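You operate a simulated robot arm through the tools that you are given. There is no shell and no other tool.

You are at the controls of a simulated two-armed robot. One attempt, no reset.

Task
Take the red tea towel from the stone top above the hampers and lay it out flat on the stone counter.
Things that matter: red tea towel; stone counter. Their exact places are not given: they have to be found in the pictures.

It is judged by the outcome, as a careful person would: the job done as asked, and still so three seconds after it is handed in. It fails if anything else is knocked over, pushed out of place, dropped, spilled or broken. Flat cloth is picked up by pressing the open fingertips on it (5 to 10 N) and closing them slowly along it; thin cloth reads only 2 to 8 mm in the jaws.

Robot
Two 7-joint arms with four-finger grippers on one trunk, on a base that drives. Base frame: it is fixed to the floor where the robot stands at the start and does not move with it; the origin is under the middle of the robot, x ahead of it, y to its left, z up; the surface under the hand at the start is at about z = 910. Lengths are in mm, angles in rad, forces in N, time in s.
The left shoulder is at the start at [40, 181, 1204], the right one opposite. With the tool pointing down near the work surface each hand reaches from about 320 to 840 mm from the robot's upright axis, wherever it stands, measured 20 degrees to its own side. Places, roughly: stone counter [300, -2200, 1100]. Payload 3.67 kg a hand.
Tool frame (each hand has its own): the origin (TCP) lies between the finger pads and is the grasp point; the fingertips stand 28 mm ahead of it; z points along the fingers, y is the line along which they close. Largest opening 112 mm; the body of the gripper starts 73 mm behind the TCP.
Orientation is that of the tool frame in the base frame, as a unit quaternion [w, x, y, z]. With the fingers straight down and closing along the base's y, the tool's x points along the base's -x, its y along +y and its z along -z.

Tools
- The arms move only by the tool move_arm. It takes "left_targets", "right_targets" or both (then of equal length, played together; a hand with none holds still); each is a list of rows, each a list of 3 entries, a list of its own where there are three numbers: the finger opening in mm, from 0 to 112, then the shift along the tool's x, y, z in units of 200 mm (1.0 is 200 mm), then the turn, a rotation vector about the tool's x, y, z in units of 45 degrees (1.0 is 45 degrees). In form: [[grip, [tx, ty, tz], [rx, ry, rz]], ...]. A call has 1 to 20 rows; each row is the pose to reach, as a shift and turn from the pose commanded when the call began, along the tool's axes at that moment. A call with a number of a shift or a turn outside -1 to 1 is refused whole. Each row takes 0.2 s and may step no farther than 50 mm and 0.15 rad from the row before; otherwise, or with a gripper value out of range, the whole call is refused. Where a pose cannot be reached the arm comes as near as it can. A force on the tool above 40 N (or 10 N above the force at the start of the call, whichever is more), or a blocked arm, ends the call early, and 0.2 s more pass. The fingers move at their own pace and stop on an object; they squeeze with about 23 N. The grip force told is the motor's: it shows also when the fingers shut on nothing. Time passes only in rows, and 0.2 s behind the last, so rows that repeat a pose let the fingers close. It gives the time, the measured TCP pose, the force on the tool (base axes), the opening and the grip force at its end, in the units of the frame above (readings bear some noise), with the torque about the TCP (base axes, N m) and any sound that the robot's microphone picked up.
- Cameras (640 x 400 px; columns grow to the right, rows downward): "scene" is now at [107.1, -8.2, 1433.1]; the picture's right is [-0.11, -0.99, 0.00], its down [-0.56, 0.06, -0.82] and it looks along [0.82, -0.09, -0.57] (base axes); focal length 271 px, centre (320, 200). "left" rides on the left gripper at [60, 18, -104] in its tool frame; the picture's right is [-0.29, 0.96, 0.00], its down [-0.80, -0.24, -0.55] and it looks along [-0.53, -0.16, 0.83] (tool axes); focal length 234 px, centre (320, 200). "right" rides on the right gripper at [60, -18, -104] in its tool frame; the picture's right is [0.29, 0.96, 0.00], its down [-0.80, 0.24, -0.55] and it looks along [-0.53, 0.16, 0.83] (tool axes); focal length 234 px, centre (320, 200).
- get_image(camera): a new picture of that camera. It takes no simulated time.
- slide_trunk(by): slides the trunk up (or, below 0, down) by that many mm; the arms and the scene camera ride with it, the base frame stays. It gives what a move gives, with no picture.
- steer(legs): drives the robot by 1 to 6 legs, each [ahead, left, turn to the left] in mm, mm and rad, along the robot's own axes; the way and the turn of a leg run together, so that a leg with both is an arc; at most 1500 mm and 3.142 rad a leg. The arms and the cameras ride along, it lands a little off, and it stops where it bumps. It gives what a move gives.
- pan_tilt(pan, tilt): turns the head with the scene camera to pan (to the left, within 1.501 rad either way) and tilt (down, from -0.506 to 1.204), counted from straight ahead of the robot. It gives what a move gives.
- point_at(camera, pixels): there is no depth. For up to 12 entries [column, row, z] of the newest picture of that camera ("zoom" is the newest enlarged one), the place [x, y] in the base frame at which the ray of that pixel passes the height z, good to about 2 mm. It takes no simulated time.
- inspect(camera, box): a new picture of the part [left, top, right, bottom] of that camera's present view, enlarged. It takes no simulated time.
- close_job(): hands the job in; it is judged then, once.

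Leave the grippers open and the arms clear of the work at the hand-in unless told otherwise.

The tools are called after "Call:" by a JSON object that holds its "name" and its "arguments". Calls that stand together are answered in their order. move_arm: Moves the arms, as the interface text tells. Its arguments: {"type":"object","properties":{"left_targets":{"type":"array"},"right_targets":{"type":"array"}},"required":[]} The other tools are called the same way: slide_trunk (by) slides the trunk up or down; steer (legs) drives the base; pan_tilt (pan, tilt) turns the head that bears the scene camera; get_image (camera) takes a picture; point_at (camera, pixels) gives the place at which the rays of pixels pass given heights; inspect (camera, box) takes an enlarged picture of a part of a camera's view; close_job () hands the job in.

At the start:

```text
clock: 0.0
left_eef_pos: [423.8, 71.5, 1129.9]
left_tcp_rot: [0.0, 0.0, 1.0, 0.0]
left_ft_force: [-0.4, -0.2, -0.2]
left_ft_torque: [0.02, 0.01, 0.01]
left_width: 112.2
left_gripper_force: 0.0
right_eef_pos: [488.3, -320.6, 1118.6]
right_tcp_rot: [-0.001, 0.0, 1.0, 0.0]
right_ft_force: [0.4, -0.2, 1.0]
right_ft_torque: [0.0, 0.0, 0.01]
right_width: 111.9
right_gripper_force: 0.0
trunk travel left (down, up): [-325.0, 189.0]
robot x, y, heading: [1.2, -1.3, 0.0]
head pan, tilt: [-0.11, 0.604]
```

scene: 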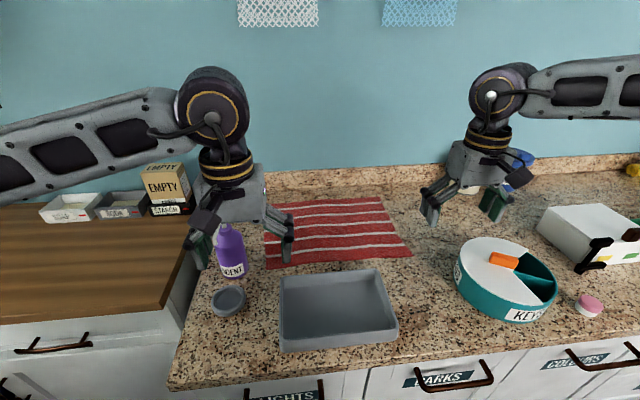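
right: 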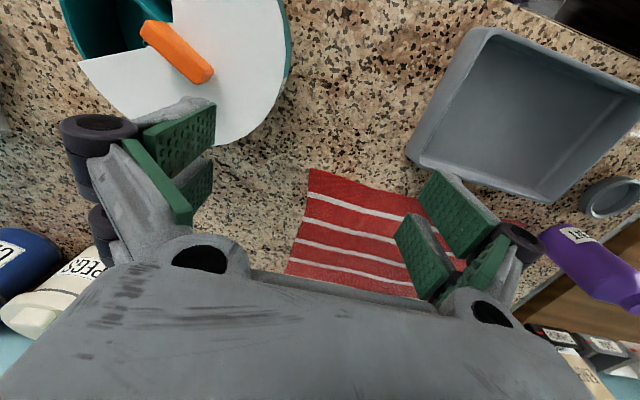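
left: 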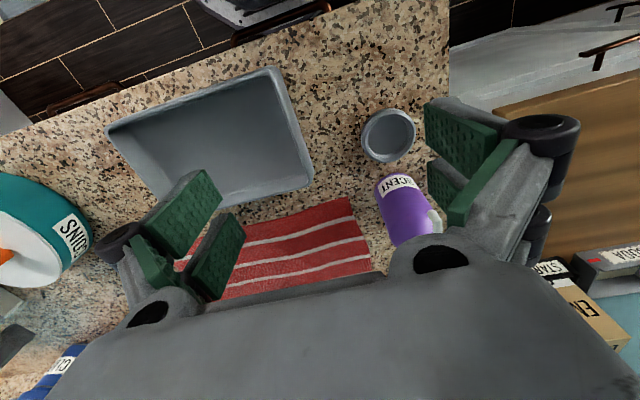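

I see the red striped towel lying flat behind the grey tray. First I take a closer look at it and fix its place.

Call:
{"name": "inspect", "arguments": {"camera": "scene", "box": [180, 160, 500, 360]}}

Call:
{"name": "point_at", "arguments": {"camera": "scene", "pixels": [[264, 206, 910], [380, 197, 910], [411, 256, 910], [264, 266, 910], [280, 275, 960], [382, 270, 960], [397, 335, 960], [281, 350, 960], [225, 225, 1040], [230, 275, 910], [512, 240, 960], [180, 385, 910]]}}

```text
2.00 times, centred on (340, 260) of scene
```

zoom: 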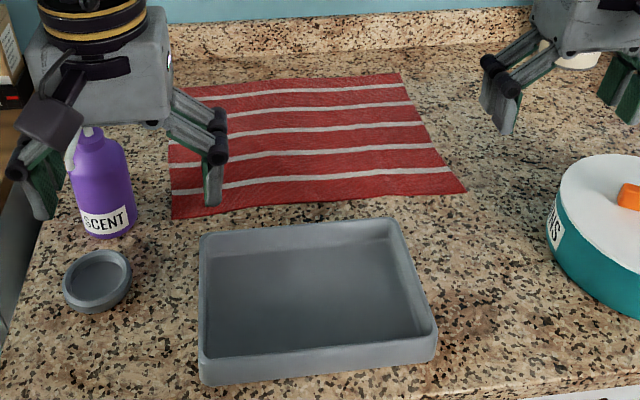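

```text
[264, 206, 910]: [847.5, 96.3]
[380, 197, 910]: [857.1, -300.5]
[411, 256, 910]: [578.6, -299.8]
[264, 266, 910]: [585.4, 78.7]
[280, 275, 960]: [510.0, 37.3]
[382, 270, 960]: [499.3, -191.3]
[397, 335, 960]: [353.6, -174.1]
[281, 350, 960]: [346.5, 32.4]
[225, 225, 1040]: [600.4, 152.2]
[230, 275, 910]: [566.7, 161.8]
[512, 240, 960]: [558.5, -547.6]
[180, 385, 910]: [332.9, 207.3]
```

The towel covers about x 580–850, y −300 to +85. Now I look toward the right for the stone counter.

Call:
{"name": "pan_tilt", "arguments": {"pan": -1.2, "tilt": 0.3}}

Call:
{"name": "get_image", "arguments": {"camera": "scene"}}

```text
clock: 1.3
left_eef_pos: [423.0, 71.7, 1127.0]
left_tcp_rot: [-0.001, -0.001, 1.0, 0.0]
left_ft_force: [0.4, 0.1, -0.8]
left_ft_torque: [0.03, -0.02, 0.01]
left_width: 112.1
left_gripper_force: 0.0
right_eef_pos: [488.7, -320.4, 1118.4]
right_tcp_rot: [0.0, -0.001, 1.0, 0.0]
right_ft_force: [0.5, -0.5, -0.6]
right_ft_torque: [0.06, 0.01, 0.0]
right_width: 112.2
right_gripper_force: 0.0
trunk travel left (down, up): [-325.0, 189.0]
robot x, y, heading: [0.4, -1.2, 0.003]
head pan, tilt: [-1.201, 0.3]
```

```text
taken
```

scene: 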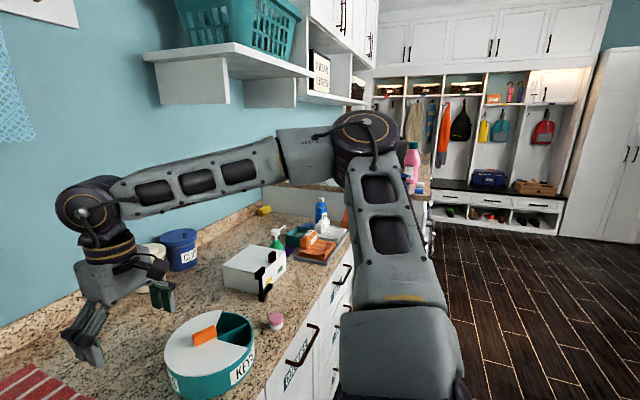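

A second, higher stone top with a pink bottle stands beyond the white unit near pixel (410, 185). I zoom in there.

Call:
{"name": "inspect", "arguments": {"camera": "scene", "box": [240, 80, 480, 230]}}

Call:
{"name": "pan_tilt", "arguments": {"pan": -1.5, "tilt": 0.3}}

Call:
{"name": "get_image", "arguments": {"camera": "scene"}}

```text
2.67 times, centred on (360, 155) of scene
```

zoom: 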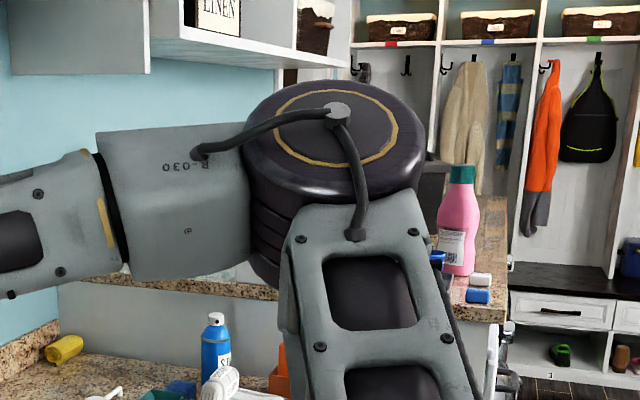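

```text
clock: 2.1
left_eef_pos: [422.6, 71.2, 1127.6]
left_tcp_rot: [0.0, 0.0, 1.0, 0.0]
left_ft_force: [0.7, -0.3, 0.5]
left_ft_torque: [0.01, -0.01, 0.01]
left_width: 112.1
left_gripper_force: 0.0
right_eef_pos: [489.5, -320.4, 1118.7]
right_tcp_rot: [0.0, 0.0, 1.0, 0.0]
right_ft_force: [-0.6, 0.6, 0.2]
right_ft_torque: [0.01, 0.0, 0.01]
right_width: 112.0
right_gripper_force: 0.1
trunk travel left (down, up): [-325.0, 189.0]
robot x, y, heading: [2.6, 0.7, -0.001]
head pan, tilt: [-1.499, 0.3]
```

```text
taken
```

scene: 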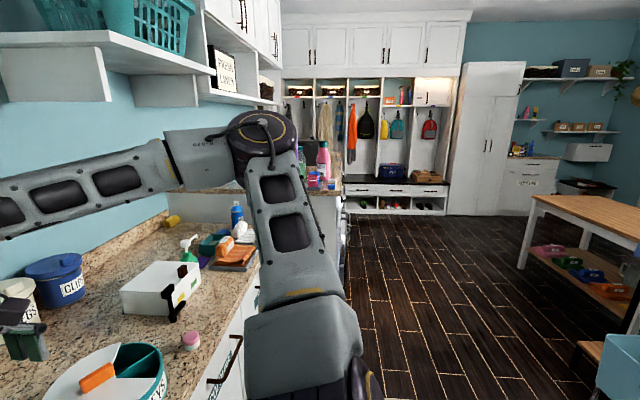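

The second stone top is partly hidden by my right arm. I want to see its free space before picking anything up, so I back off from the counter and then strafe right, looking on the way.

Call:
{"name": "steer", "arguments": {"legs": [[-300, 0, 0]]}}

Call:
{"name": "get_image", "arguments": {"camera": "scene"}}

```text
clock: 4.2
left_eef_pos: [123.1, 72.6, 1127.0]
left_tcp_rot: [0.0, 0.0, 1.0, 0.0]
left_ft_force: [0.8, -0.1, -0.2]
left_ft_torque: [-0.04, -0.01, -0.01]
left_width: 111.7
left_gripper_force: 0.0
right_eef_pos: [188.7, -320.7, 1120.0]
right_tcp_rot: [0.001, 0.0, 1.0, 0.0]
right_ft_force: [-0.3, 0.6, -0.1]
right_ft_torque: [0.02, -0.02, -0.03]
right_width: 112.1
right_gripper_force: 0.1
trunk travel left (down, up): [-325.0, 189.0]
robot x, y, heading: [-299.5, 1.3, -0.001]
head pan, tilt: [-1.499, 0.3]
```

```text
taken
```

scene: 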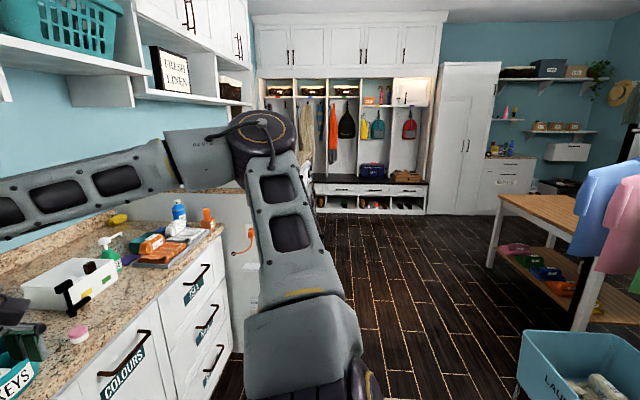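

A laundry bin stands to the right-rear near pixel (520, 385). I check how far it and the aisle edges are before strafing.

Call:
{"name": "point_at", "arguments": {"camera": "scene", "pixels": [[520, 340, 300], [520, 385, 300], [520, 385, 0], [492, 265, 0], [572, 330, 0], [237, 350, 0], [318, 212, 0], [222, 228, 910], [240, 190, 1100]]}}

Call:
{"name": "pan_tilt", "arguments": {"pan": -1.5, "tilt": 0.9}}

Call:
{"name": "get_image", "arguments": {"camera": "scene"}}

```text
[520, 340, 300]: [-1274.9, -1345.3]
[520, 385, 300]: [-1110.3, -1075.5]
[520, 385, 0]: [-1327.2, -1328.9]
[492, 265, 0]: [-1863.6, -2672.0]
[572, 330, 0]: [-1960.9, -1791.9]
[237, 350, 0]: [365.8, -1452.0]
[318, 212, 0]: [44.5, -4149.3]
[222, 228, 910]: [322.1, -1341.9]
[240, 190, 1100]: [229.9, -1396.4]
```

```text
clock: 5.2
left_eef_pos: [123.6, 71.9, 1126.8]
left_tcp_rot: [0.0, 0.0, 1.0, 0.0]
left_ft_force: [0.7, 0.0, 0.4]
left_ft_torque: [-0.04, -0.02, 0.01]
left_width: 112.0
left_gripper_force: 0.1
right_eef_pos: [187.2, -321.1, 1117.8]
right_tcp_rot: [0.001, 0.0, 1.0, 0.0]
right_ft_force: [-0.3, 0.1, 0.1]
right_ft_torque: [-0.01, 0.01, 0.01]
right_width: 111.9
right_gripper_force: 0.0
trunk travel left (down, up): [-325.0, 189.0]
robot x, y, heading: [-299.7, -1.7, -0.004]
head pan, tilt: [-1.499, 0.901]
```

```text
taken
```

scene: 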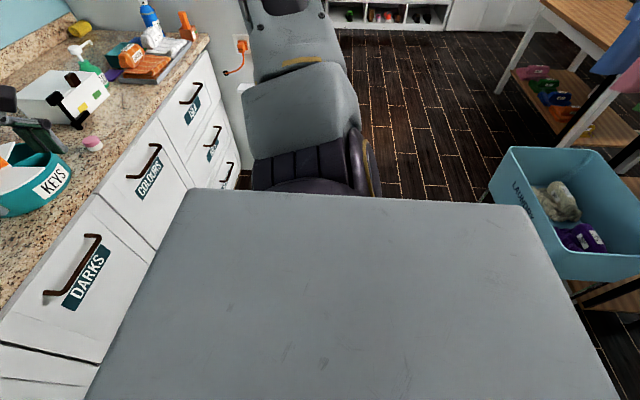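

Checking the bin's nearest point at several heights to be sure the strafe lane (x about −300) is clear.

Call:
{"name": "point_at", "arguments": {"camera": "scene", "pixels": [[510, 150, 900], [510, 150, 700], [510, 150, 500], [555, 275, 500], [555, 275, 700], [240, 185, 0], [232, 188, 300]]}}

```text
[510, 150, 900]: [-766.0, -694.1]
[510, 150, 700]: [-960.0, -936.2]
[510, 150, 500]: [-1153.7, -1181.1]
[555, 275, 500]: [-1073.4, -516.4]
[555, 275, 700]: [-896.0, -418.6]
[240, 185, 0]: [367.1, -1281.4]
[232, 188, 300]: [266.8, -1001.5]
```

The bin's nearest edge is around x −900, so the lane is clear. I strafe right 1300 mm and look ahead-right.

Call:
{"name": "steer", "arguments": {"legs": [[0, -1300, 0]]}}

Call:
{"name": "pan_tilt", "arguments": {"pan": -0.8, "tilt": 0.45}}

Call:
{"name": "get_image", "arguments": {"camera": "scene"}}

```text
clock: 10.4
left_eef_pos: [125.4, -995.3, 1128.1]
left_tcp_rot: [0.0, -0.009, 1.0, 0.0]
left_ft_force: [-0.9, -1.1, 0.0]
left_ft_torque: [0.04, -0.02, -0.01]
left_width: 112.1
left_gripper_force: 0.1
right_eef_pos: [196.0, -1382.2, 1120.6]
right_tcp_rot: [0.001, -0.01, 1.0, 0.003]
right_ft_force: [0.9, 4.1, 6.5]
right_ft_torque: [-0.29, -0.13, 0.04]
right_width: 111.1
right_gripper_force: 0.1
trunk travel left (down, up): [-325.0, 189.0]
robot x, y, heading: [-294.9, -1074.5, 0.02]
head pan, tilt: [-1.499, 0.901]
stopped in leg 1: the force on the tool passed its limit at 48 N (the readings are from after the stop); the commanded pose is now the measured one
```

```text
clock: 11.5
left_eef_pos: [126.4, -996.2, 1128.7]
left_tcp_rot: [-0.001, -0.007, 1.0, 0.0]
left_ft_force: [-0.1, -0.6, 0.4]
left_ft_torque: [0.04, 0.0, -0.01]
left_width: 112.0
left_gripper_force: 0.0
right_eef_pos: [196.8, -1383.7, 1120.7]
right_tcp_rot: [0.001, -0.008, 1.0, 0.002]
right_ft_force: [1.3, -3.6, 16.1]
right_ft_torque: [-0.77, -0.18, 0.01]
right_width: 111.1
right_gripper_force: 0.1
trunk travel left (down, up): [-325.0, 189.0]
robot x, y, heading: [-293.6, -1075.2, 0.013]
head pan, tilt: [-0.799, 0.45]
```

```text
taken
```

scene: 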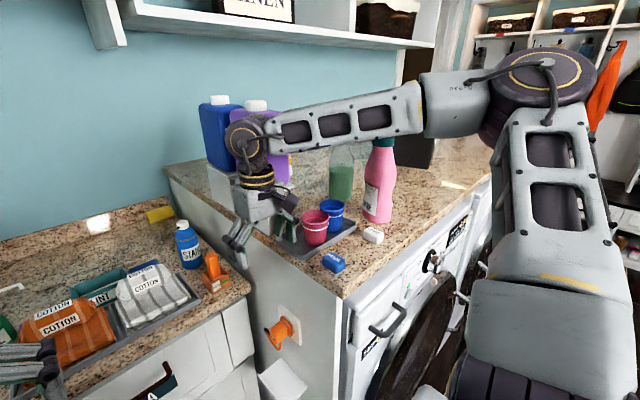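

The right hand bumped the edge of the higher counter, which juts out further than I judged. I look closely at what it touches.

Call:
{"name": "get_image", "arguments": {"camera": "right"}}

Call:
{"name": "inspect", "arguments": {"camera": "scene", "box": [180, 80, 420, 310]}}

```text
taken
```

right: 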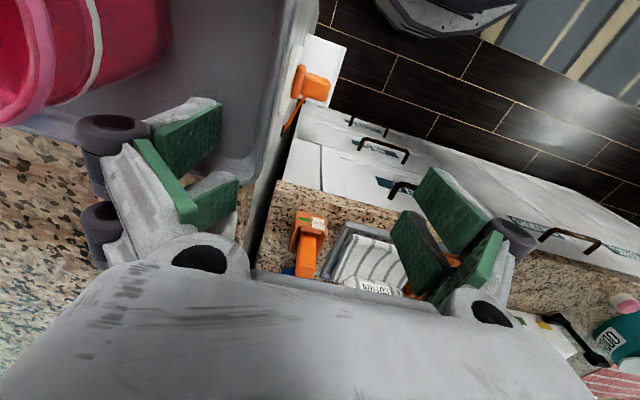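

```text
1.74 times, centred on (300, 195) of scene
```

zoom: 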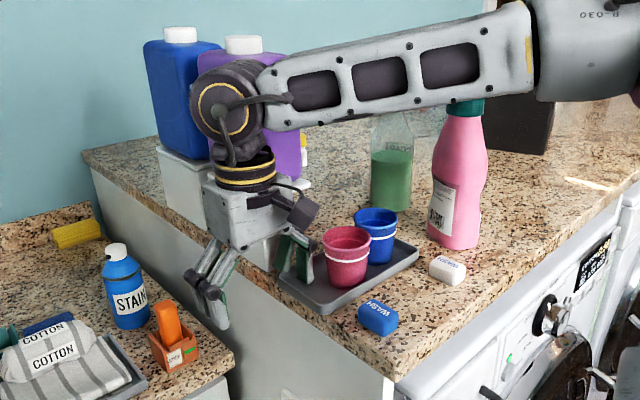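

The right finger rests with about 16 N upward force on the tray rim / counter edge. I raise the right hand straight up (tool −z) gently to free it.

Call:
{"name": "move_arm", "arguments": {"right_targets": [[112, [0, 0, -0.02], [0, 0, 0]], [112, [0, 0, -0.05], [0, 0, 0]], [112, [0, 0, -0.1], [0, 0, 0]], [112, [0, 0, -0.2], [0, 0, 0]], [112, [0, 0, -0.35], [0, 0, 0]], [112, [0, 0, -0.5], [0, 0, 0]]]}}

Call:
{"name": "get_image", "arguments": {"camera": "right"}}

Call:
{"name": "inspect", "arguments": {"camera": "scene", "box": [180, 80, 420, 310]}}

```text
clock: 12.9
left_eef_pos: [128.4, -994.7, 1127.0]
left_tcp_rot: [0.0, -0.007, 1.0, 0.0]
left_ft_force: [-0.6, 0.5, 0.2]
left_ft_torque: [-0.01, 0.0, -0.03]
left_width: 111.9
left_gripper_force: 0.1
right_eef_pos: [196.0, -1383.2, 1219.8]
right_tcp_rot: [0.001, -0.007, 1.0, 0.003]
right_ft_force: [0.0, 0.2, 0.7]
right_ft_torque: [-0.04, 0.0, -0.01]
right_width: 112.0
right_gripper_force: 0.0
trunk travel left (down, up): [-325.0, 189.0]
robot x, y, heading: [-295.4, -1073.6, 0.01]
head pan, tilt: [-0.799, 0.45]
```

```text
taken
```

right: 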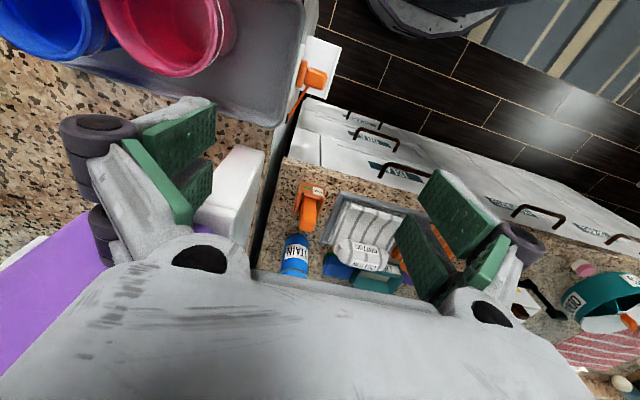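

```text
1.74 times, centred on (300, 195) of scene
```

zoom: 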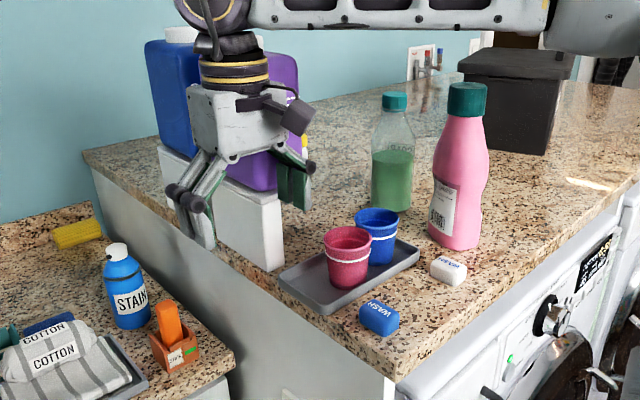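

Freed; the tray looks undisturbed after lifting. Now I measure the higher counter's outline and the things standing on it.

Call:
{"name": "point_at", "arguments": {"camera": "zoom", "pixels": [[395, 380, 1095], [278, 282, 1095], [330, 315, 1095], [418, 258, 1095], [360, 330, 1095], [430, 275, 1095], [455, 247, 1095], [390, 210, 1095], [85, 155, 1095], [638, 195, 1095], [510, 150, 1095], [270, 268, 1095]]}}

Call:
{"name": "pan_tilt", "arguments": {"pan": -1.2, "tilt": 0.45}}

Call:
{"name": "get_image", "arguments": {"camera": "scene"}}

```text
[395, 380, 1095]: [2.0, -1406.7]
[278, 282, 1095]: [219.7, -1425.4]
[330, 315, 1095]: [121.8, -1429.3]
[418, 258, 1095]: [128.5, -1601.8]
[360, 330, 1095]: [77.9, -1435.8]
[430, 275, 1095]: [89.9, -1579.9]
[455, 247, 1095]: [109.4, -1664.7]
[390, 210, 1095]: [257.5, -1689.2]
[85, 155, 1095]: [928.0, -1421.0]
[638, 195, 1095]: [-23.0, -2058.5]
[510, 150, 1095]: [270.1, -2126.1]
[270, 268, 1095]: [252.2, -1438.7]
```

```text
clock: 13.8
left_eef_pos: [128.0, -996.7, 1128.7]
left_tcp_rot: [0.0, -0.007, 1.0, 0.0]
left_ft_force: [0.2, 1.1, -0.5]
left_ft_torque: [-0.03, -0.01, 0.02]
left_width: 112.0
left_gripper_force: 0.2
right_eef_pos: [196.8, -1383.0, 1219.6]
right_tcp_rot: [-0.001, -0.009, 1.0, 0.003]
right_ft_force: [0.6, 0.1, -1.3]
right_ft_torque: [-0.02, -0.04, -0.02]
right_width: 111.7
right_gripper_force: 0.2
trunk travel left (down, up): [-325.0, 189.0]
robot x, y, heading: [-293.4, -1076.1, 0.009]
head pan, tilt: [-1.201, 0.45]
```

```text
taken
```

scene: 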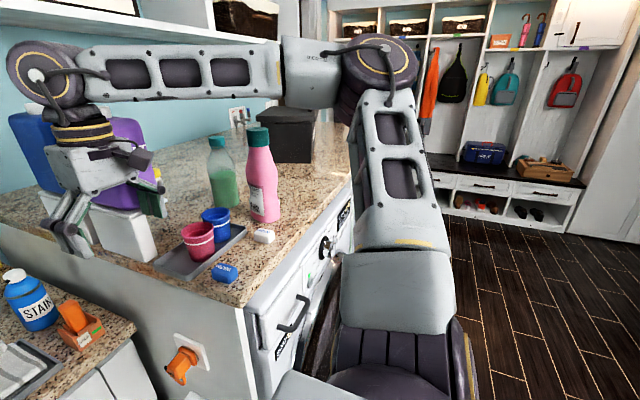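

An appliance door stands open at the front of the high counter near pixel (320, 320). I tilt down to see how far it reaches out.

Call:
{"name": "pan_tilt", "arguments": {"pan": -1.0, "tilt": 0.85}}

Call:
{"name": "get_image", "arguments": {"camera": "scene"}}

Call:
{"name": "pan_tilt", "arguments": {"pan": -1.5, "tilt": 0.6}}

Call:
{"name": "get_image", "arguments": {"camera": "scene"}}

```text
clock: 14.6
left_eef_pos: [127.5, -995.8, 1127.7]
left_tcp_rot: [0.0, -0.008, 1.0, 0.0]
left_ft_force: [-0.2, 0.5, -0.4]
left_ft_torque: [0.0, 0.02, 0.01]
left_width: 112.2
left_gripper_force: 0.0
right_eef_pos: [197.5, -1383.6, 1219.0]
right_tcp_rot: [-0.001, -0.009, 1.0, 0.003]
right_ft_force: [-0.1, 0.9, 0.5]
right_ft_torque: [0.0, 0.01, 0.01]
right_width: 112.1
right_gripper_force: 0.1
trunk travel left (down, up): [-325.0, 189.0]
robot x, y, heading: [-296.8, -1075.1, 0.011]
head pan, tilt: [-1.0, 0.85]
```

```text
taken
```

scene: 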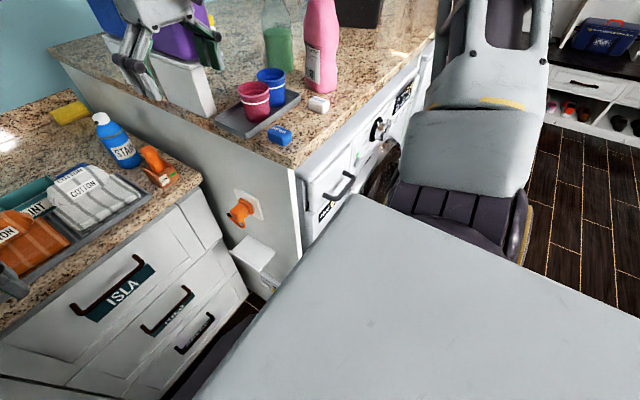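

```text
clock: 15.6
left_eef_pos: [127.2, -996.9, 1127.8]
left_tcp_rot: [0.0, -0.008, 1.0, 0.0]
left_ft_force: [-0.6, -0.4, 0.0]
left_ft_torque: [-0.01, -0.01, -0.01]
left_width: 112.0
left_gripper_force: 0.1
right_eef_pos: [197.1, -1384.5, 1218.7]
right_tcp_rot: [0.0, -0.009, 1.0, 0.003]
right_ft_force: [1.2, 0.5, 0.8]
right_ft_torque: [-0.03, 0.04, 0.01]
right_width: 112.2
right_gripper_force: 0.1
trunk travel left (down, up): [-325.0, 189.0]
robot x, y, heading: [-293.3, -1074.9, 0.013]
head pan, tilt: [-1.499, 0.6]
```

```text
taken
```

scene: 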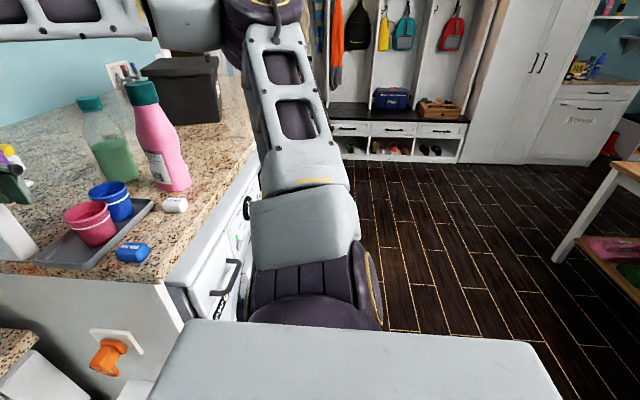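

Plan: raise the trunk so the hands clear everything, back off straight, then continue right in steps while watching the open door.

Call:
{"name": "slide_trunk", "arguments": {"by": 185}}

Call:
{"name": "steer", "arguments": {"legs": [[-250, 0, 0], [-50, -350, 0]]}}

Call:
{"name": "pan_tilt", "arguments": {"pan": -0.9, "tilt": 0.75}}

Call:
{"name": "get_image", "arguments": {"camera": "scene"}}

```text
clock: 17.6
left_eef_pos: [127.0, -996.1, 1312.8]
left_tcp_rot: [0.0, -0.008, 1.0, 0.0]
left_ft_force: [-0.3, -1.0, -0.9]
left_ft_torque: [-0.02, -0.02, -0.01]
left_width: 112.1
left_gripper_force: 0.0
right_eef_pos: [197.6, -1383.1, 1403.4]
right_tcp_rot: [-0.002, -0.009, 1.0, 0.002]
right_ft_force: [-0.2, -0.1, -0.5]
right_ft_torque: [-0.03, -0.03, 0.0]
right_width: 112.0
right_gripper_force: 0.0
trunk travel left (down, up): [-510.0, 4.0]
robot x, y, heading: [-295.2, -1074.6, 0.009]
head pan, tilt: [-1.499, 0.6]
```

```text
clock: 21.4
left_eef_pos: [-169.5, -1355.1, 1313.7]
left_tcp_rot: [-0.001, -0.004, 1.0, -0.001]
left_ft_force: [-0.4, 0.0, 0.6]
left_ft_torque: [-0.04, -0.02, 0.0]
left_width: 112.1
left_gripper_force: 0.0
right_eef_pos: [-102.6, -1743.0, 1404.9]
right_tcp_rot: [-0.001, -0.005, 1.0, 0.002]
right_ft_force: [-0.4, -0.5, 0.4]
right_ft_torque: [-0.07, 0.01, -0.01]
right_width: 112.1
right_gripper_force: 0.0
trunk travel left (down, up): [-510.0, 4.0]
robot x, y, heading: [-594.5, -1433.8, 0.005]
head pan, tilt: [-1.499, 0.6]
```

```text
clock: 22.4
left_eef_pos: [-168.7, -1357.5, 1314.5]
left_tcp_rot: [0.0, -0.004, 1.0, 0.0]
left_ft_force: [0.4, 0.6, 1.2]
left_ft_torque: [-0.01, -0.01, -0.02]
left_width: 111.9
left_gripper_force: 0.0
right_eef_pos: [-101.9, -1745.9, 1403.7]
right_tcp_rot: [0.0, -0.004, 1.0, 0.003]
right_ft_force: [-0.3, 0.4, 0.5]
right_ft_torque: [-0.02, 0.04, 0.01]
right_width: 112.1
right_gripper_force: 0.0
trunk travel left (down, up): [-510.0, 4.0]
robot x, y, heading: [-593.9, -1432.4, 0.004]
head pan, tilt: [-0.901, 0.75]
```

```text
taken
```

scene: 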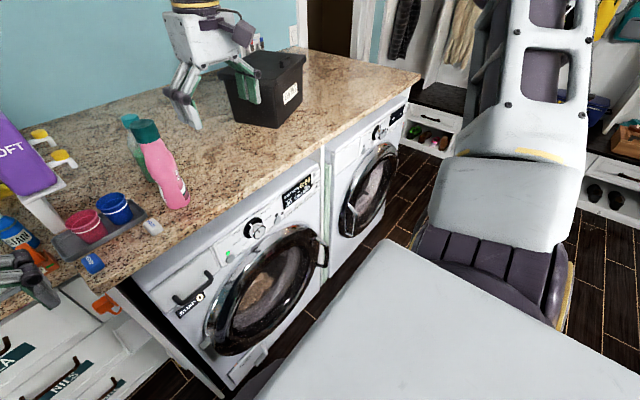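

The appliance doors are actually closed; the counter front is clear. I measure the free area between the pink bottle, the dark box and the front edge.

Call:
{"name": "point_at", "arguments": {"camera": "scene", "pixels": [[178, 210, 1095], [190, 195, 1095], [273, 127, 1095], [232, 120, 1095], [303, 103, 1095], [420, 76, 1095], [320, 140, 1095], [200, 232, 1095], [107, 285, 1095], [160, 225, 1095], [300, 50, 1095], [60, 110, 1095]]}}

Call:
{"name": "inspect", "arguments": {"camera": "scene", "box": [0, 40, 320, 290]}}

Call:
{"name": "get_image", "arguments": {"camera": "right"}}

```text
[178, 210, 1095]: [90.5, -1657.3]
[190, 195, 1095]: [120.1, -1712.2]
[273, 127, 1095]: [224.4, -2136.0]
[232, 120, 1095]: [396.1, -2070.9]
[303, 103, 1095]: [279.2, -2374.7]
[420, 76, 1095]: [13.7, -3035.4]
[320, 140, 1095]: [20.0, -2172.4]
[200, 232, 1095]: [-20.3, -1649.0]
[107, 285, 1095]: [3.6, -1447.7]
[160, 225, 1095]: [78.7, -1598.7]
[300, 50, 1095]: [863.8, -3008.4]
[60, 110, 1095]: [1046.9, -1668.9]
```

```text
1.60 times, centred on (160, 165) of scene
```

zoom: 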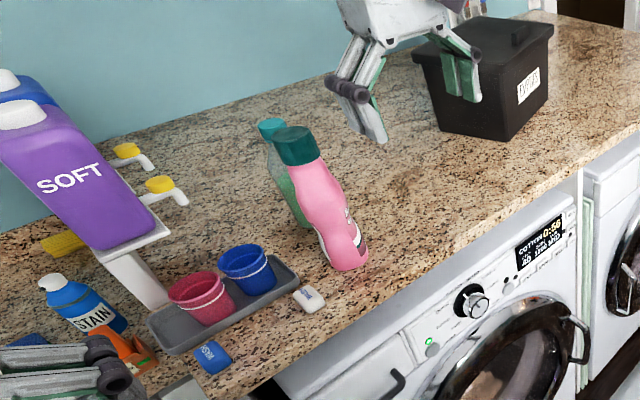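

```text
taken
```

right: 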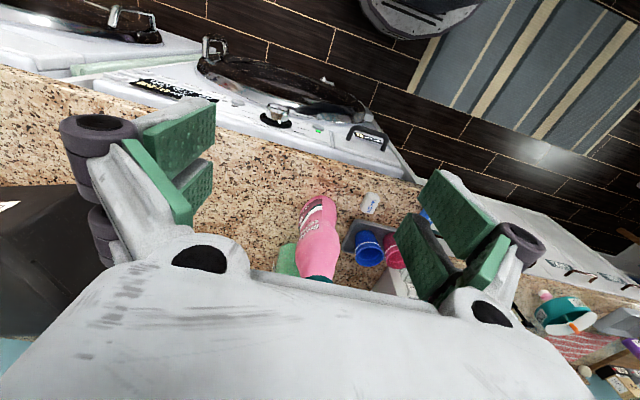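

There is a wide free stretch right of the dark box (y about −2430 to −3030). I zoom in to check that it is empty.

Call:
{"name": "inspect", "arguments": {"camera": "scene", "box": [230, 20, 450, 160]}}

Call:
{"name": "pan_tilt", "arguments": {"pan": -1.05, "tilt": 0.5}}

Call:
{"name": "get_image", "arguments": {"camera": "scene"}}

```text
2.86 times, centred on (340, 90) of scene
```

zoom: 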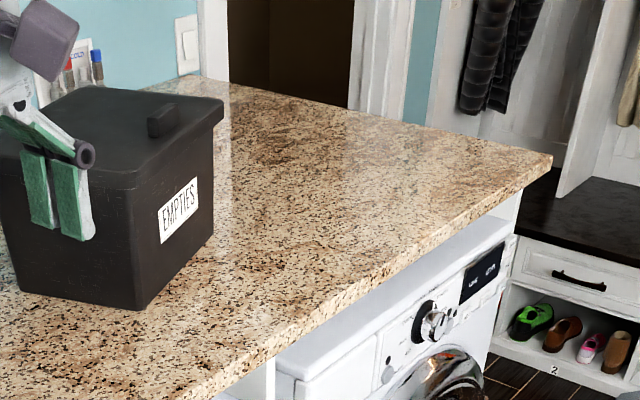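

```text
clock: 23.2
left_eef_pos: [-169.3, -1357.4, 1314.4]
left_tcp_rot: [0.0, -0.005, 1.0, 0.001]
left_ft_force: [-0.3, -0.2, -0.7]
left_ft_torque: [0.01, 0.03, -0.01]
left_width: 111.9
left_gripper_force: 0.1
right_eef_pos: [-103.8, -1745.5, 1404.4]
right_tcp_rot: [-0.001, -0.006, 1.0, 0.003]
right_ft_force: [0.1, 0.0, 0.8]
right_ft_torque: [-0.04, -0.01, 0.0]
right_width: 111.9
right_gripper_force: 0.1
trunk travel left (down, up): [-510.0, 4.0]
robot x, y, heading: [-592.4, -1432.3, 0.009]
head pan, tilt: [-1.051, 0.499]
```

```text
taken
```

scene: 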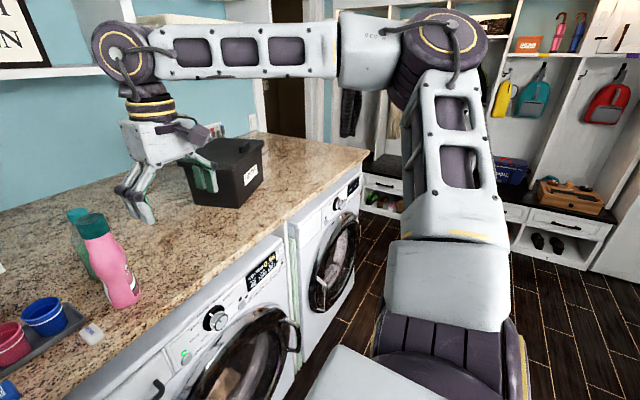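

The right stretch is empty. I return to the towel by the same lane: diagonal back, forward, then left along x ≈ −295.

Call:
{"name": "steer", "arguments": {"legs": [[50, 350, 0], [250, 0, 0], [0, 1078, 0]]}}

Call:
{"name": "pan_tilt", "arguments": {"pan": -0.1, "tilt": 0.6}}

Call:
{"name": "get_image", "arguments": {"camera": "scene"}}

```text
clock: 32.2
left_eef_pos: [129.5, 56.3, 1312.5]
left_tcp_rot: [0.0, 0.008, 1.0, 0.0]
left_ft_force: [-0.1, 0.6, -0.6]
left_ft_torque: [0.02, -0.02, 0.0]
left_width: 112.0
left_gripper_force: 0.0
right_eef_pos: [185.3, -334.0, 1403.4]
right_tcp_rot: [0.0, 0.009, 1.0, 0.003]
right_ft_force: [-0.2, -0.6, 0.1]
right_ft_torque: [0.02, -0.01, 0.01]
right_width: 111.8
right_gripper_force: 0.0
trunk travel left (down, up): [-510.0, 4.0]
robot x, y, heading: [-298.6, -6.1, -0.024]
head pan, tilt: [-1.051, 0.499]
```

```text
clock: 33.4
left_eef_pos: [129.9, 57.0, 1313.2]
left_tcp_rot: [0.0, 0.009, 1.0, 0.001]
left_ft_force: [0.7, 0.0, 0.3]
left_ft_torque: [0.0, 0.02, 0.01]
left_width: 111.8
left_gripper_force: 0.1
right_eef_pos: [185.8, -333.6, 1403.2]
right_tcp_rot: [0.0, 0.008, 1.0, 0.002]
right_ft_force: [0.5, 0.4, -0.5]
right_ft_torque: [-0.03, 0.01, 0.0]
right_width: 111.9
right_gripper_force: 0.1
trunk travel left (down, up): [-510.0, 4.0]
robot x, y, heading: [-294.0, -6.6, -0.017]
head pan, tilt: [-0.099, 0.6]
```

```text
taken
```

scene: 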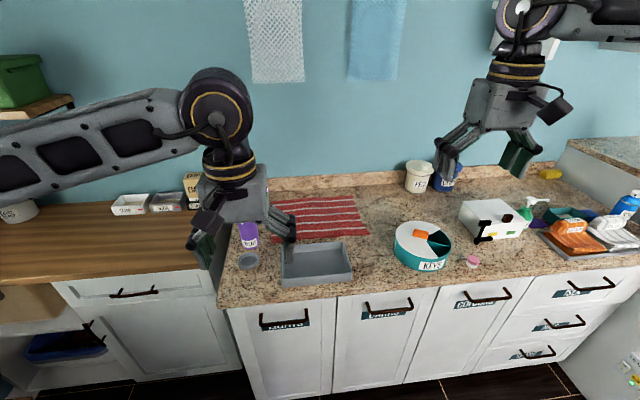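

The scene is unchanged. I drive so the robot stands centred on the towel (y ≈ −110, x ≈ 0) with the hands still high.

Call:
{"name": "steer", "arguments": {"legs": [[294, -98, 0.018]]}}

Call:
{"name": "pan_tilt", "arguments": {"pan": 0.0, "tilt": 0.8}}

Call:
{"name": "get_image", "arguments": {"camera": "scene"}}

```text
clock: 35.5
left_eef_pos: [420.2, -36.4, 1313.8]
left_tcp_rot: [0.001, 0.0, 1.0, 0.0]
left_ft_force: [0.3, 0.1, 0.4]
left_ft_torque: [0.03, -0.08, -0.01]
left_width: 111.7
left_gripper_force: 0.0
right_eef_pos: [483.8, -422.8, 1405.2]
right_tcp_rot: [0.001, -0.002, 1.0, 0.003]
right_ft_force: [-0.7, 0.8, 0.4]
right_ft_torque: [0.0, -0.03, 0.03]
right_width: 112.0
right_gripper_force: 0.2
trunk travel left (down, up): [-510.0, 4.0]
robot x, y, heading: [-0.5, -108.1, 0.0]
head pan, tilt: [-0.099, 0.6]
```

```text
clock: 36.2
left_eef_pos: [422.5, -36.5, 1312.5]
left_tcp_rot: [-0.001, -0.001, 1.0, 0.0]
left_ft_force: [-0.1, 0.1, -0.4]
left_ft_torque: [0.01, 0.02, 0.01]
left_width: 111.9
left_gripper_force: 0.0
right_eef_pos: [486.3, -424.6, 1403.4]
right_tcp_rot: [0.0, -0.002, 1.0, 0.003]
right_ft_force: [0.7, -0.3, 0.1]
right_ft_torque: [0.04, 0.02, 0.05]
right_width: 111.8
right_gripper_force: 0.0
trunk travel left (down, up): [-510.0, 4.0]
robot x, y, heading: [-4.9, -107.2, 0.002]
head pan, tilt: [0.0, 0.799]
```

```text
taken
```

scene: 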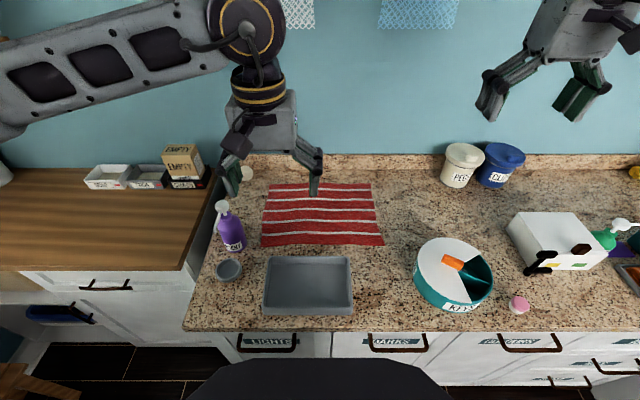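

Clear view. I measure the towel corners, bottle base and tray, and zoom for detail.

Call:
{"name": "inspect", "arguments": {"camera": "scene", "box": [200, 160, 420, 320]}}

Call:
{"name": "point_at", "arguments": {"camera": "scene", "pixels": [[261, 246, 911], [384, 245, 911], [370, 184, 911], [268, 184, 911], [232, 250, 911], [245, 243, 911], [223, 203, 1080], [265, 257, 955], [350, 257, 955], [228, 281, 910], [417, 275, 960]]}}

```text
2.50 times, centred on (310, 240) of scene
```

zoom: 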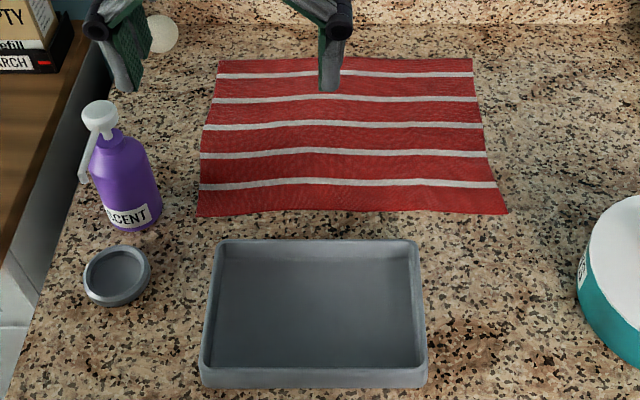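

```text
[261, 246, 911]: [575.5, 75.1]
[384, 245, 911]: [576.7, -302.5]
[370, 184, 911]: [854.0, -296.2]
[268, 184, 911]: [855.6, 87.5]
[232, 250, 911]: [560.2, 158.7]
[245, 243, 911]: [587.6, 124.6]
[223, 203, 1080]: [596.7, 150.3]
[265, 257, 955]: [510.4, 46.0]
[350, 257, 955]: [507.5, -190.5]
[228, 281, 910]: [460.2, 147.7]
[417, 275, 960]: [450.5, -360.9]
```

Towel near edge at x≈576, y from −302 to 75; the purple bottle's nearest side at y≈122. I lower the trunk back to its starting height before bringing the hands over.

Call:
{"name": "slide_trunk", "arguments": {"by": -185}}

```text
clock: 38.3
left_eef_pos: [421.3, -35.9, 1127.9]
left_tcp_rot: [0.0, 0.0, 1.0, -0.001]
left_ft_force: [-0.4, 0.5, 0.0]
left_ft_torque: [-0.03, 0.01, -0.04]
left_width: 111.9
left_gripper_force: 0.2
right_eef_pos: [486.7, -424.0, 1219.4]
right_tcp_rot: [0.0, -0.002, 1.0, 0.003]
right_ft_force: [0.3, -0.2, 0.3]
right_ft_torque: [0.01, -0.01, 0.0]
right_width: 112.3
right_gripper_force: 0.1
trunk travel left (down, up): [-325.0, 189.0]
robot x, y, heading: [1.6, -109.0, 0.003]
head pan, tilt: [0.0, 0.799]
```

The hands now go above the near corners of the towel, turning 45° of the needed 90° (so the fingers will close along x), narrowing the jaws to 40 mm.

Call:
{"name": "move_arm", "arguments": {"left_targets": [[100, [-0.155, 0.07, 0], [0, 0, -0.167]], [90, [-0.31, 0.14, 0], [0, 0, -0.333]], [80, [-0.465, 0.21, 0], [0, 0, -0.5]], [70, [-0.62, 0.285, 0], [0, 0, -0.667]], [55, [-0.78, 0.355, 0], [0, 0, -0.833]], [40, [-0.938, 0.43, 0], [0, 0, -1]]], "right_targets": [[100, [-0.1, 0.124, 0], [0, 0, 0.167]], [90, [-0.2, 0.248, 0], [0, 0, 0.333]], [80, [-0.305, 0.372, 0], [0, 0, 0.5]], [70, [-0.41, 0.496, 0], [0, 0, 0.667]], [55, [-0.51, 0.62, 0], [0, 0, 0.833]], [40, [-0.612, 0.745, 0], [0, 0, 1]]]}}

Call:
{"name": "move_arm", "arguments": {"left_targets": [[40, [0, 0, 0], [0, 0, -0.167]], [40, [0, 0, 0], [0, 0, -0.333]], [40, [0, 0, 0], [0, 0, -0.5]], [40, [0, 0, 0], [0, 0, -0.667]], [40, [0, 0, 0], [0, 0, -0.833]], [40, [0, 0, 0], [0, 0, -1]]], "right_targets": [[40, [0, 0, 0], [0, 0, 0.167]], [40, [0, 0, 0], [0, 0, 0.333]], [40, [0, 0, 0], [0, 0, 0.5]], [40, [0, 0, 0], [0, 0, 0.667]], [40, [0, 0, 0], [0, 0, 0.833]], [40, [0, 0, 0], [0, 0, 1]]]}}

Call:
{"name": "get_image", "arguments": {"camera": "scene"}}

Call:
{"name": "get_image", "arguments": {"camera": "left"}}

Call:
{"name": "get_image", "arguments": {"camera": "right"}}

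```text
clock: 39.7
left_eef_pos: [610.8, 50.4, 1127.2]
left_tcp_rot: [-0.001, -0.385, 0.923, 0.0]
left_ft_force: [-0.3, -0.1, -0.3]
left_ft_torque: [0.02, 0.01, -0.01]
left_width: 40.0
left_gripper_force: 0.0
right_eef_pos: [612.0, -276.3, 1216.0]
right_tcp_rot: [0.0, 0.384, 0.923, -0.003]
right_ft_force: [-1.3, 3.8, 0.1]
right_ft_torque: [-0.27, -0.04, -0.01]
right_width: 40.0
right_gripper_force: 0.1
trunk travel left (down, up): [-325.0, 189.0]
robot x, y, heading: [0.6, -108.1, 0.004]
head pan, tilt: [0.0, 0.799]
```

```text
clock: 41.1
left_eef_pos: [608.7, 49.7, 1125.7]
left_tcp_rot: [-0.001, 0.709, -0.705, 0.001]
left_ft_force: [-0.5, -0.6, 0.2]
left_ft_torque: [0.0, 0.0, -0.02]
left_width: 39.9
left_gripper_force: 0.1
right_eef_pos: [607.0, -274.4, 1220.0]
right_tcp_rot: [-0.002, 0.706, 0.708, 0.002]
right_ft_force: [-0.3, -0.6, 0.6]
right_ft_torque: [-0.01, 0.02, -0.05]
right_width: 40.1
right_gripper_force: 0.1
trunk travel left (down, up): [-325.0, 189.0]
robot x, y, heading: [-0.7, -114.0, -0.003]
head pan, tilt: [0.0, 0.799]
```

```text
taken
```

scene: 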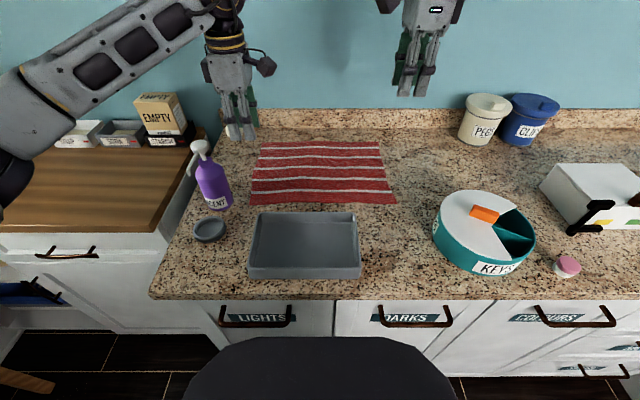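

```text
taken
```

left: 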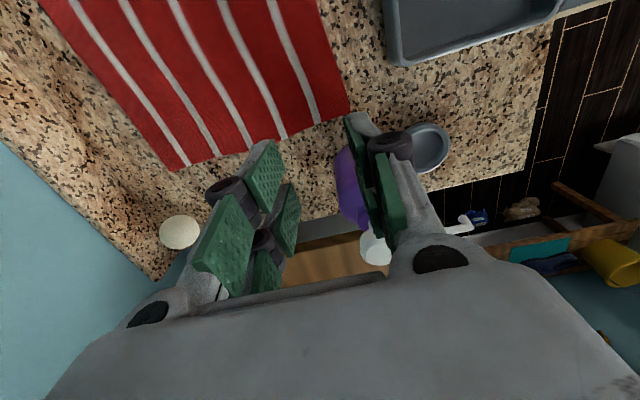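

```text
taken
```

right: 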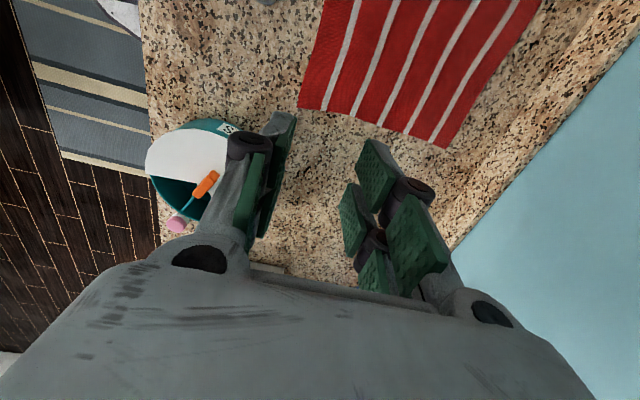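

Hands are yawed. I re-measure the near corners in all three cameras before descending.

Call:
{"name": "point_at", "arguments": {"camera": "scene", "pixels": [[250, 205, 911], [397, 204, 911], [300, 203, 911], [215, 208, 911], [232, 203, 911], [268, 205, 911], [382, 203, 911]]}}

Call:
{"name": "point_at", "arguments": {"camera": "left", "pixels": [[350, 113, 911], [175, 170, 911], [372, 245, 1080]]}}

Call:
{"name": "point_at", "arguments": {"camera": "right", "pixels": [[299, 107, 911], [444, 147, 911]]}}

```text
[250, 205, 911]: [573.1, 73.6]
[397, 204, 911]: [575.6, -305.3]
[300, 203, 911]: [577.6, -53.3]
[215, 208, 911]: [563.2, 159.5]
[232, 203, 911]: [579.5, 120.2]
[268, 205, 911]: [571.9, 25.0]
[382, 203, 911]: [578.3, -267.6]
```

```text
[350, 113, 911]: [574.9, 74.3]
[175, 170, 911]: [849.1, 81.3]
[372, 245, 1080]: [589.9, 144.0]
```

```text
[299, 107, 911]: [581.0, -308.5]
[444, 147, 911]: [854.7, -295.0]
```

All cameras agree (near-left ≈ [574, 74], near-right ≈ [578, −306]). I lower both hands to about z 965.

Call:
{"name": "move_arm", "arguments": {"left_targets": [[40, [0, 0, 0], [0, 0, 0]], [40, [0, 0, 0.2], [0, 0, 0]], [40, [0, 0, 0.4], [0, 0, 0]], [40, [0, 0, 0.6], [0, 0, 0]], [40, [0, 0, 0.8], [0, 0, 0]]], "right_targets": [[40, [0, 0.01, 0.2], [0, 0, 0]], [40, [0, 0.01, 0.4], [0, 0, 0]], [40, [0, 0.01, 0.6], [0, 0, 0]], [40, [0, 0.01, 0.8], [0, 0, 0]], [40, [0, 0.01, 1], [0, 0, 0]]]}}

Call:
{"name": "move_arm", "arguments": {"right_targets": [[40, [0, 0, 0.15], [0, 0, 0]], [40, [0, 0, 0.28], [0, 0, 0]]]}}

Call:
{"name": "get_image", "arguments": {"camera": "scene"}}

Call:
{"name": "get_image", "arguments": {"camera": "left"}}

Call:
{"name": "get_image", "arguments": {"camera": "right"}}

```text
clock: 42.3
left_eef_pos: [610.9, 50.7, 966.0]
left_tcp_rot: [0.001, 0.708, -0.707, -0.001]
left_ft_force: [-0.1, 0.1, -0.3]
left_ft_torque: [0.03, 0.01, 0.03]
left_width: 40.0
left_gripper_force: 0.2
right_eef_pos: [608.3, -274.2, 1019.0]
right_tcp_rot: [-0.003, 0.705, 0.709, 0.001]
right_ft_force: [0.0, -0.6, -0.1]
right_ft_torque: [0.0, 0.0, -0.01]
right_width: 40.0
right_gripper_force: 0.1
trunk travel left (down, up): [-325.0, 189.0]
robot x, y, heading: [-0.9, -104.7, -0.0]
head pan, tilt: [0.0, 0.799]
```

```text
clock: 42.9
left_eef_pos: [609.7, 49.9, 966.2]
left_tcp_rot: [0.001, 0.708, -0.706, 0.0]
left_ft_force: [0.3, -0.1, -0.1]
left_ft_torque: [-0.01, 0.01, 0.02]
left_width: 40.1
left_gripper_force: 0.0
right_eef_pos: [608.1, -275.2, 962.9]
right_tcp_rot: [-0.002, 0.706, 0.708, 0.003]
right_ft_force: [0.2, 0.3, 0.6]
right_ft_torque: [-0.01, 0.0, -0.02]
right_width: 39.8
right_gripper_force: 0.1
trunk travel left (down, up): [-325.0, 189.0]
robot x, y, heading: [0.4, -107.1, -0.001]
head pan, tilt: [0.0, 0.799]
```

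```text
taken
```

scene: 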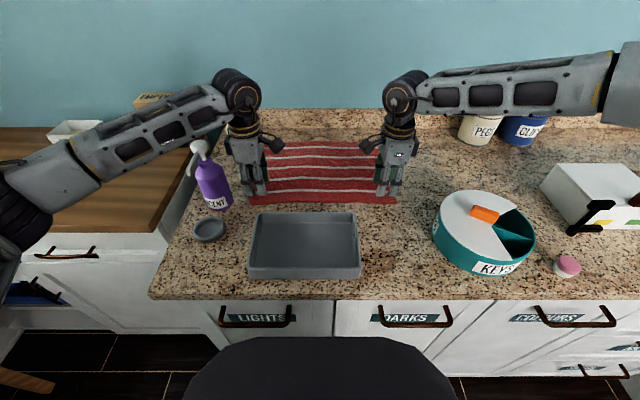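

```text
taken
```

left: 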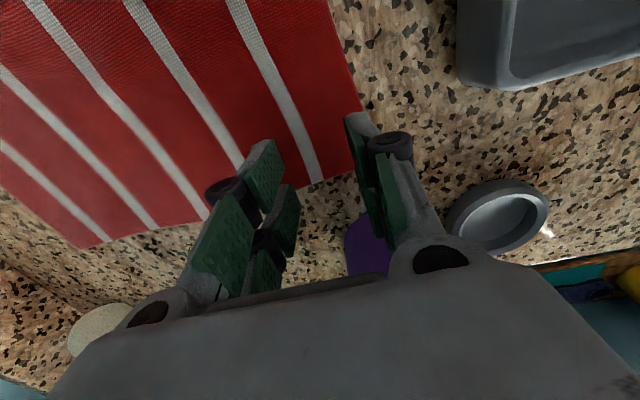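

```text
taken
```

right: 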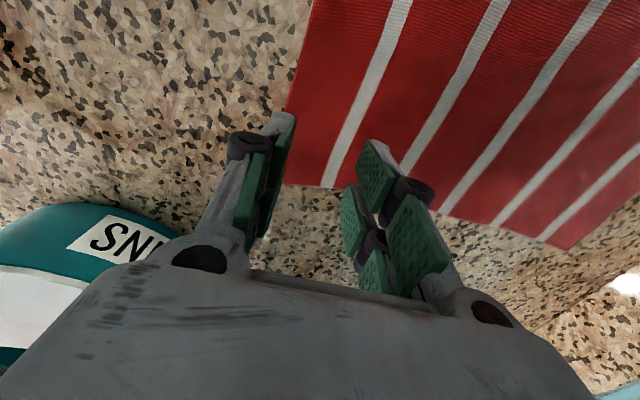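

Near fingers are just inside the hem. I shift the right hand 6 mm further in and descend gently toward contact (≈ z 941).

Call:
{"name": "move_arm", "arguments": {"left_targets": [[40, [0, 0, 0.04], [0, 0, 0]], [40, [0, 0, 0.08], [0, 0, 0]], [40, [0, 0, 0.11], [0, 0, 0]], [40, [0, 0, 0.125], [0, 0, 0]]], "right_targets": [[40, [0, 0.03, 0.02], [0, 0, 0]], [40, [0, 0.03, 0.06], [0, 0, 0]], [40, [0, 0.03, 0.1], [0, 0, 0]], [40, [0, 0.03, 0.115], [0, 0, 0]]]}}

```text
clock: 43.9
left_eef_pos: [608.9, 51.0, 942.2]
left_tcp_rot: [0.0, 0.708, -0.706, -0.001]
left_ft_force: [0.1, -0.4, 0.4]
left_ft_torque: [-0.03, 0.02, -0.01]
left_width: 40.1
left_gripper_force: 0.1
right_eef_pos: [606.6, -281.1, 946.8]
right_tcp_rot: [-0.003, 0.706, 0.708, 0.003]
right_ft_force: [-0.1, 0.4, 0.1]
right_ft_torque: [-0.01, 0.02, -0.02]
right_width: 39.8
right_gripper_force: 0.1
right hand out of reach, approached as far as the arm can: row 1, 2, 3, 4
trunk travel left (down, up): [-325.0, 189.0]
robot x, y, heading: [-1.3, -112.2, -0.007]
head pan, tilt: [0.0, 0.799]
```

The right arm reports a reach limit, probably a wrist joint at this yaw. I back its yaw off by about 15° and retry the same spot.

Call:
{"name": "move_arm", "arguments": {"right_targets": [[40, [0, 0, -0.05], [0, 0, -0.17]], [40, [0, 0, -0.05], [0, 0, -0.33]], [40, [-0.03, 0.03, -0.02], [0, 0, -0.33]], [40, [-0.03, 0.03, 0.0], [0, 0, -0.33]]]}}

```text
clock: 44.9
left_eef_pos: [609.0, 50.7, 943.4]
left_tcp_rot: [0.0, 0.708, -0.706, 0.0]
left_ft_force: [0.6, 0.4, 0.6]
left_ft_torque: [0.02, 0.0, 0.01]
left_width: 40.2
left_gripper_force: 0.1
right_eef_pos: [611.8, -287.3, 945.8]
right_tcp_rot: [-0.001, 0.608, 0.794, 0.003]
right_ft_force: [-0.1, 0.4, 0.0]
right_ft_torque: [-0.04, 0.0, 0.01]
right_width: 39.8
right_gripper_force: 0.0
trunk travel left (down, up): [-325.0, 189.0]
robot x, y, heading: [0.5, -108.4, 0.002]
head pan, tilt: [0.0, 0.799]
```

That works. I shift the right hand 10 mm inward from the corner and lower both hands a few mm to feel contact.

Call:
{"name": "move_arm", "arguments": {"left_targets": [[40, [0, 0, 0], [0, 0, 0]], [40, [0, 0, 0.01], [0, 0, 0]], [40, [0, 0, 0.015], [0, 0, 0]]], "right_targets": [[40, [0.05, 0.012, 0], [0, 0, 0]], [40, [0.05, 0.012, 0.015], [0, 0, 0]], [40, [0.05, 0.012, 0.03], [0, 0, 0]]]}}

```text
clock: 45.7
left_eef_pos: [609.6, 51.1, 939.5]
left_tcp_rot: [0.0, 0.708, -0.706, 0.0]
left_ft_force: [-0.6, 0.5, 0.6]
left_ft_torque: [0.02, -0.02, 0.03]
left_width: 40.0
left_gripper_force: 0.0
right_eef_pos: [606.7, -282.9, 943.7]
right_tcp_rot: [-0.002, 0.609, 0.793, 0.002]
right_ft_force: [-0.2, -0.6, -1.0]
right_ft_torque: [0.02, -0.03, 0.0]
right_width: 40.1
right_gripper_force: 0.0
right hand out of reach, approached as far as the arm can: row 1, 2, 3
trunk travel left (down, up): [-325.0, 189.0]
robot x, y, heading: [-1.0, -109.1, -0.002]
head pan, tilt: [0.0, 0.799]
```

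The right arm dislikes going further inward; the earlier spot (y ≈ −287) is still on the cloth, so I return there and try descending.

Call:
{"name": "move_arm", "arguments": {"right_targets": [[40, [-0.02, 0.02, -0.02], [0, 0, 0]], [40, [-0.03, 0.015, 0.0], [0, 0, 0]], [40, [-0.03, 0.015, 0.015], [0, 0, 0]]]}}

```text
clock: 46.5
left_eef_pos: [608.7, 50.6, 938.6]
left_tcp_rot: [0.0, 0.708, -0.707, 0.0]
left_ft_force: [-0.1, 0.0, 0.2]
left_ft_torque: [0.01, 0.0, -0.04]
left_width: 40.1
left_gripper_force: 0.1
right_eef_pos: [609.9, -288.2, 940.7]
right_tcp_rot: [-0.002, 0.608, 0.794, 0.004]
right_ft_force: [-0.7, -0.3, -0.1]
right_ft_torque: [0.0, 0.01, -0.05]
right_width: 39.9
right_gripper_force: 0.1
trunk travel left (down, up): [-325.0, 189.0]
robot x, y, heading: [-2.9, -107.1, 0.0]
head pan, tilt: [0.0, 0.799]
```

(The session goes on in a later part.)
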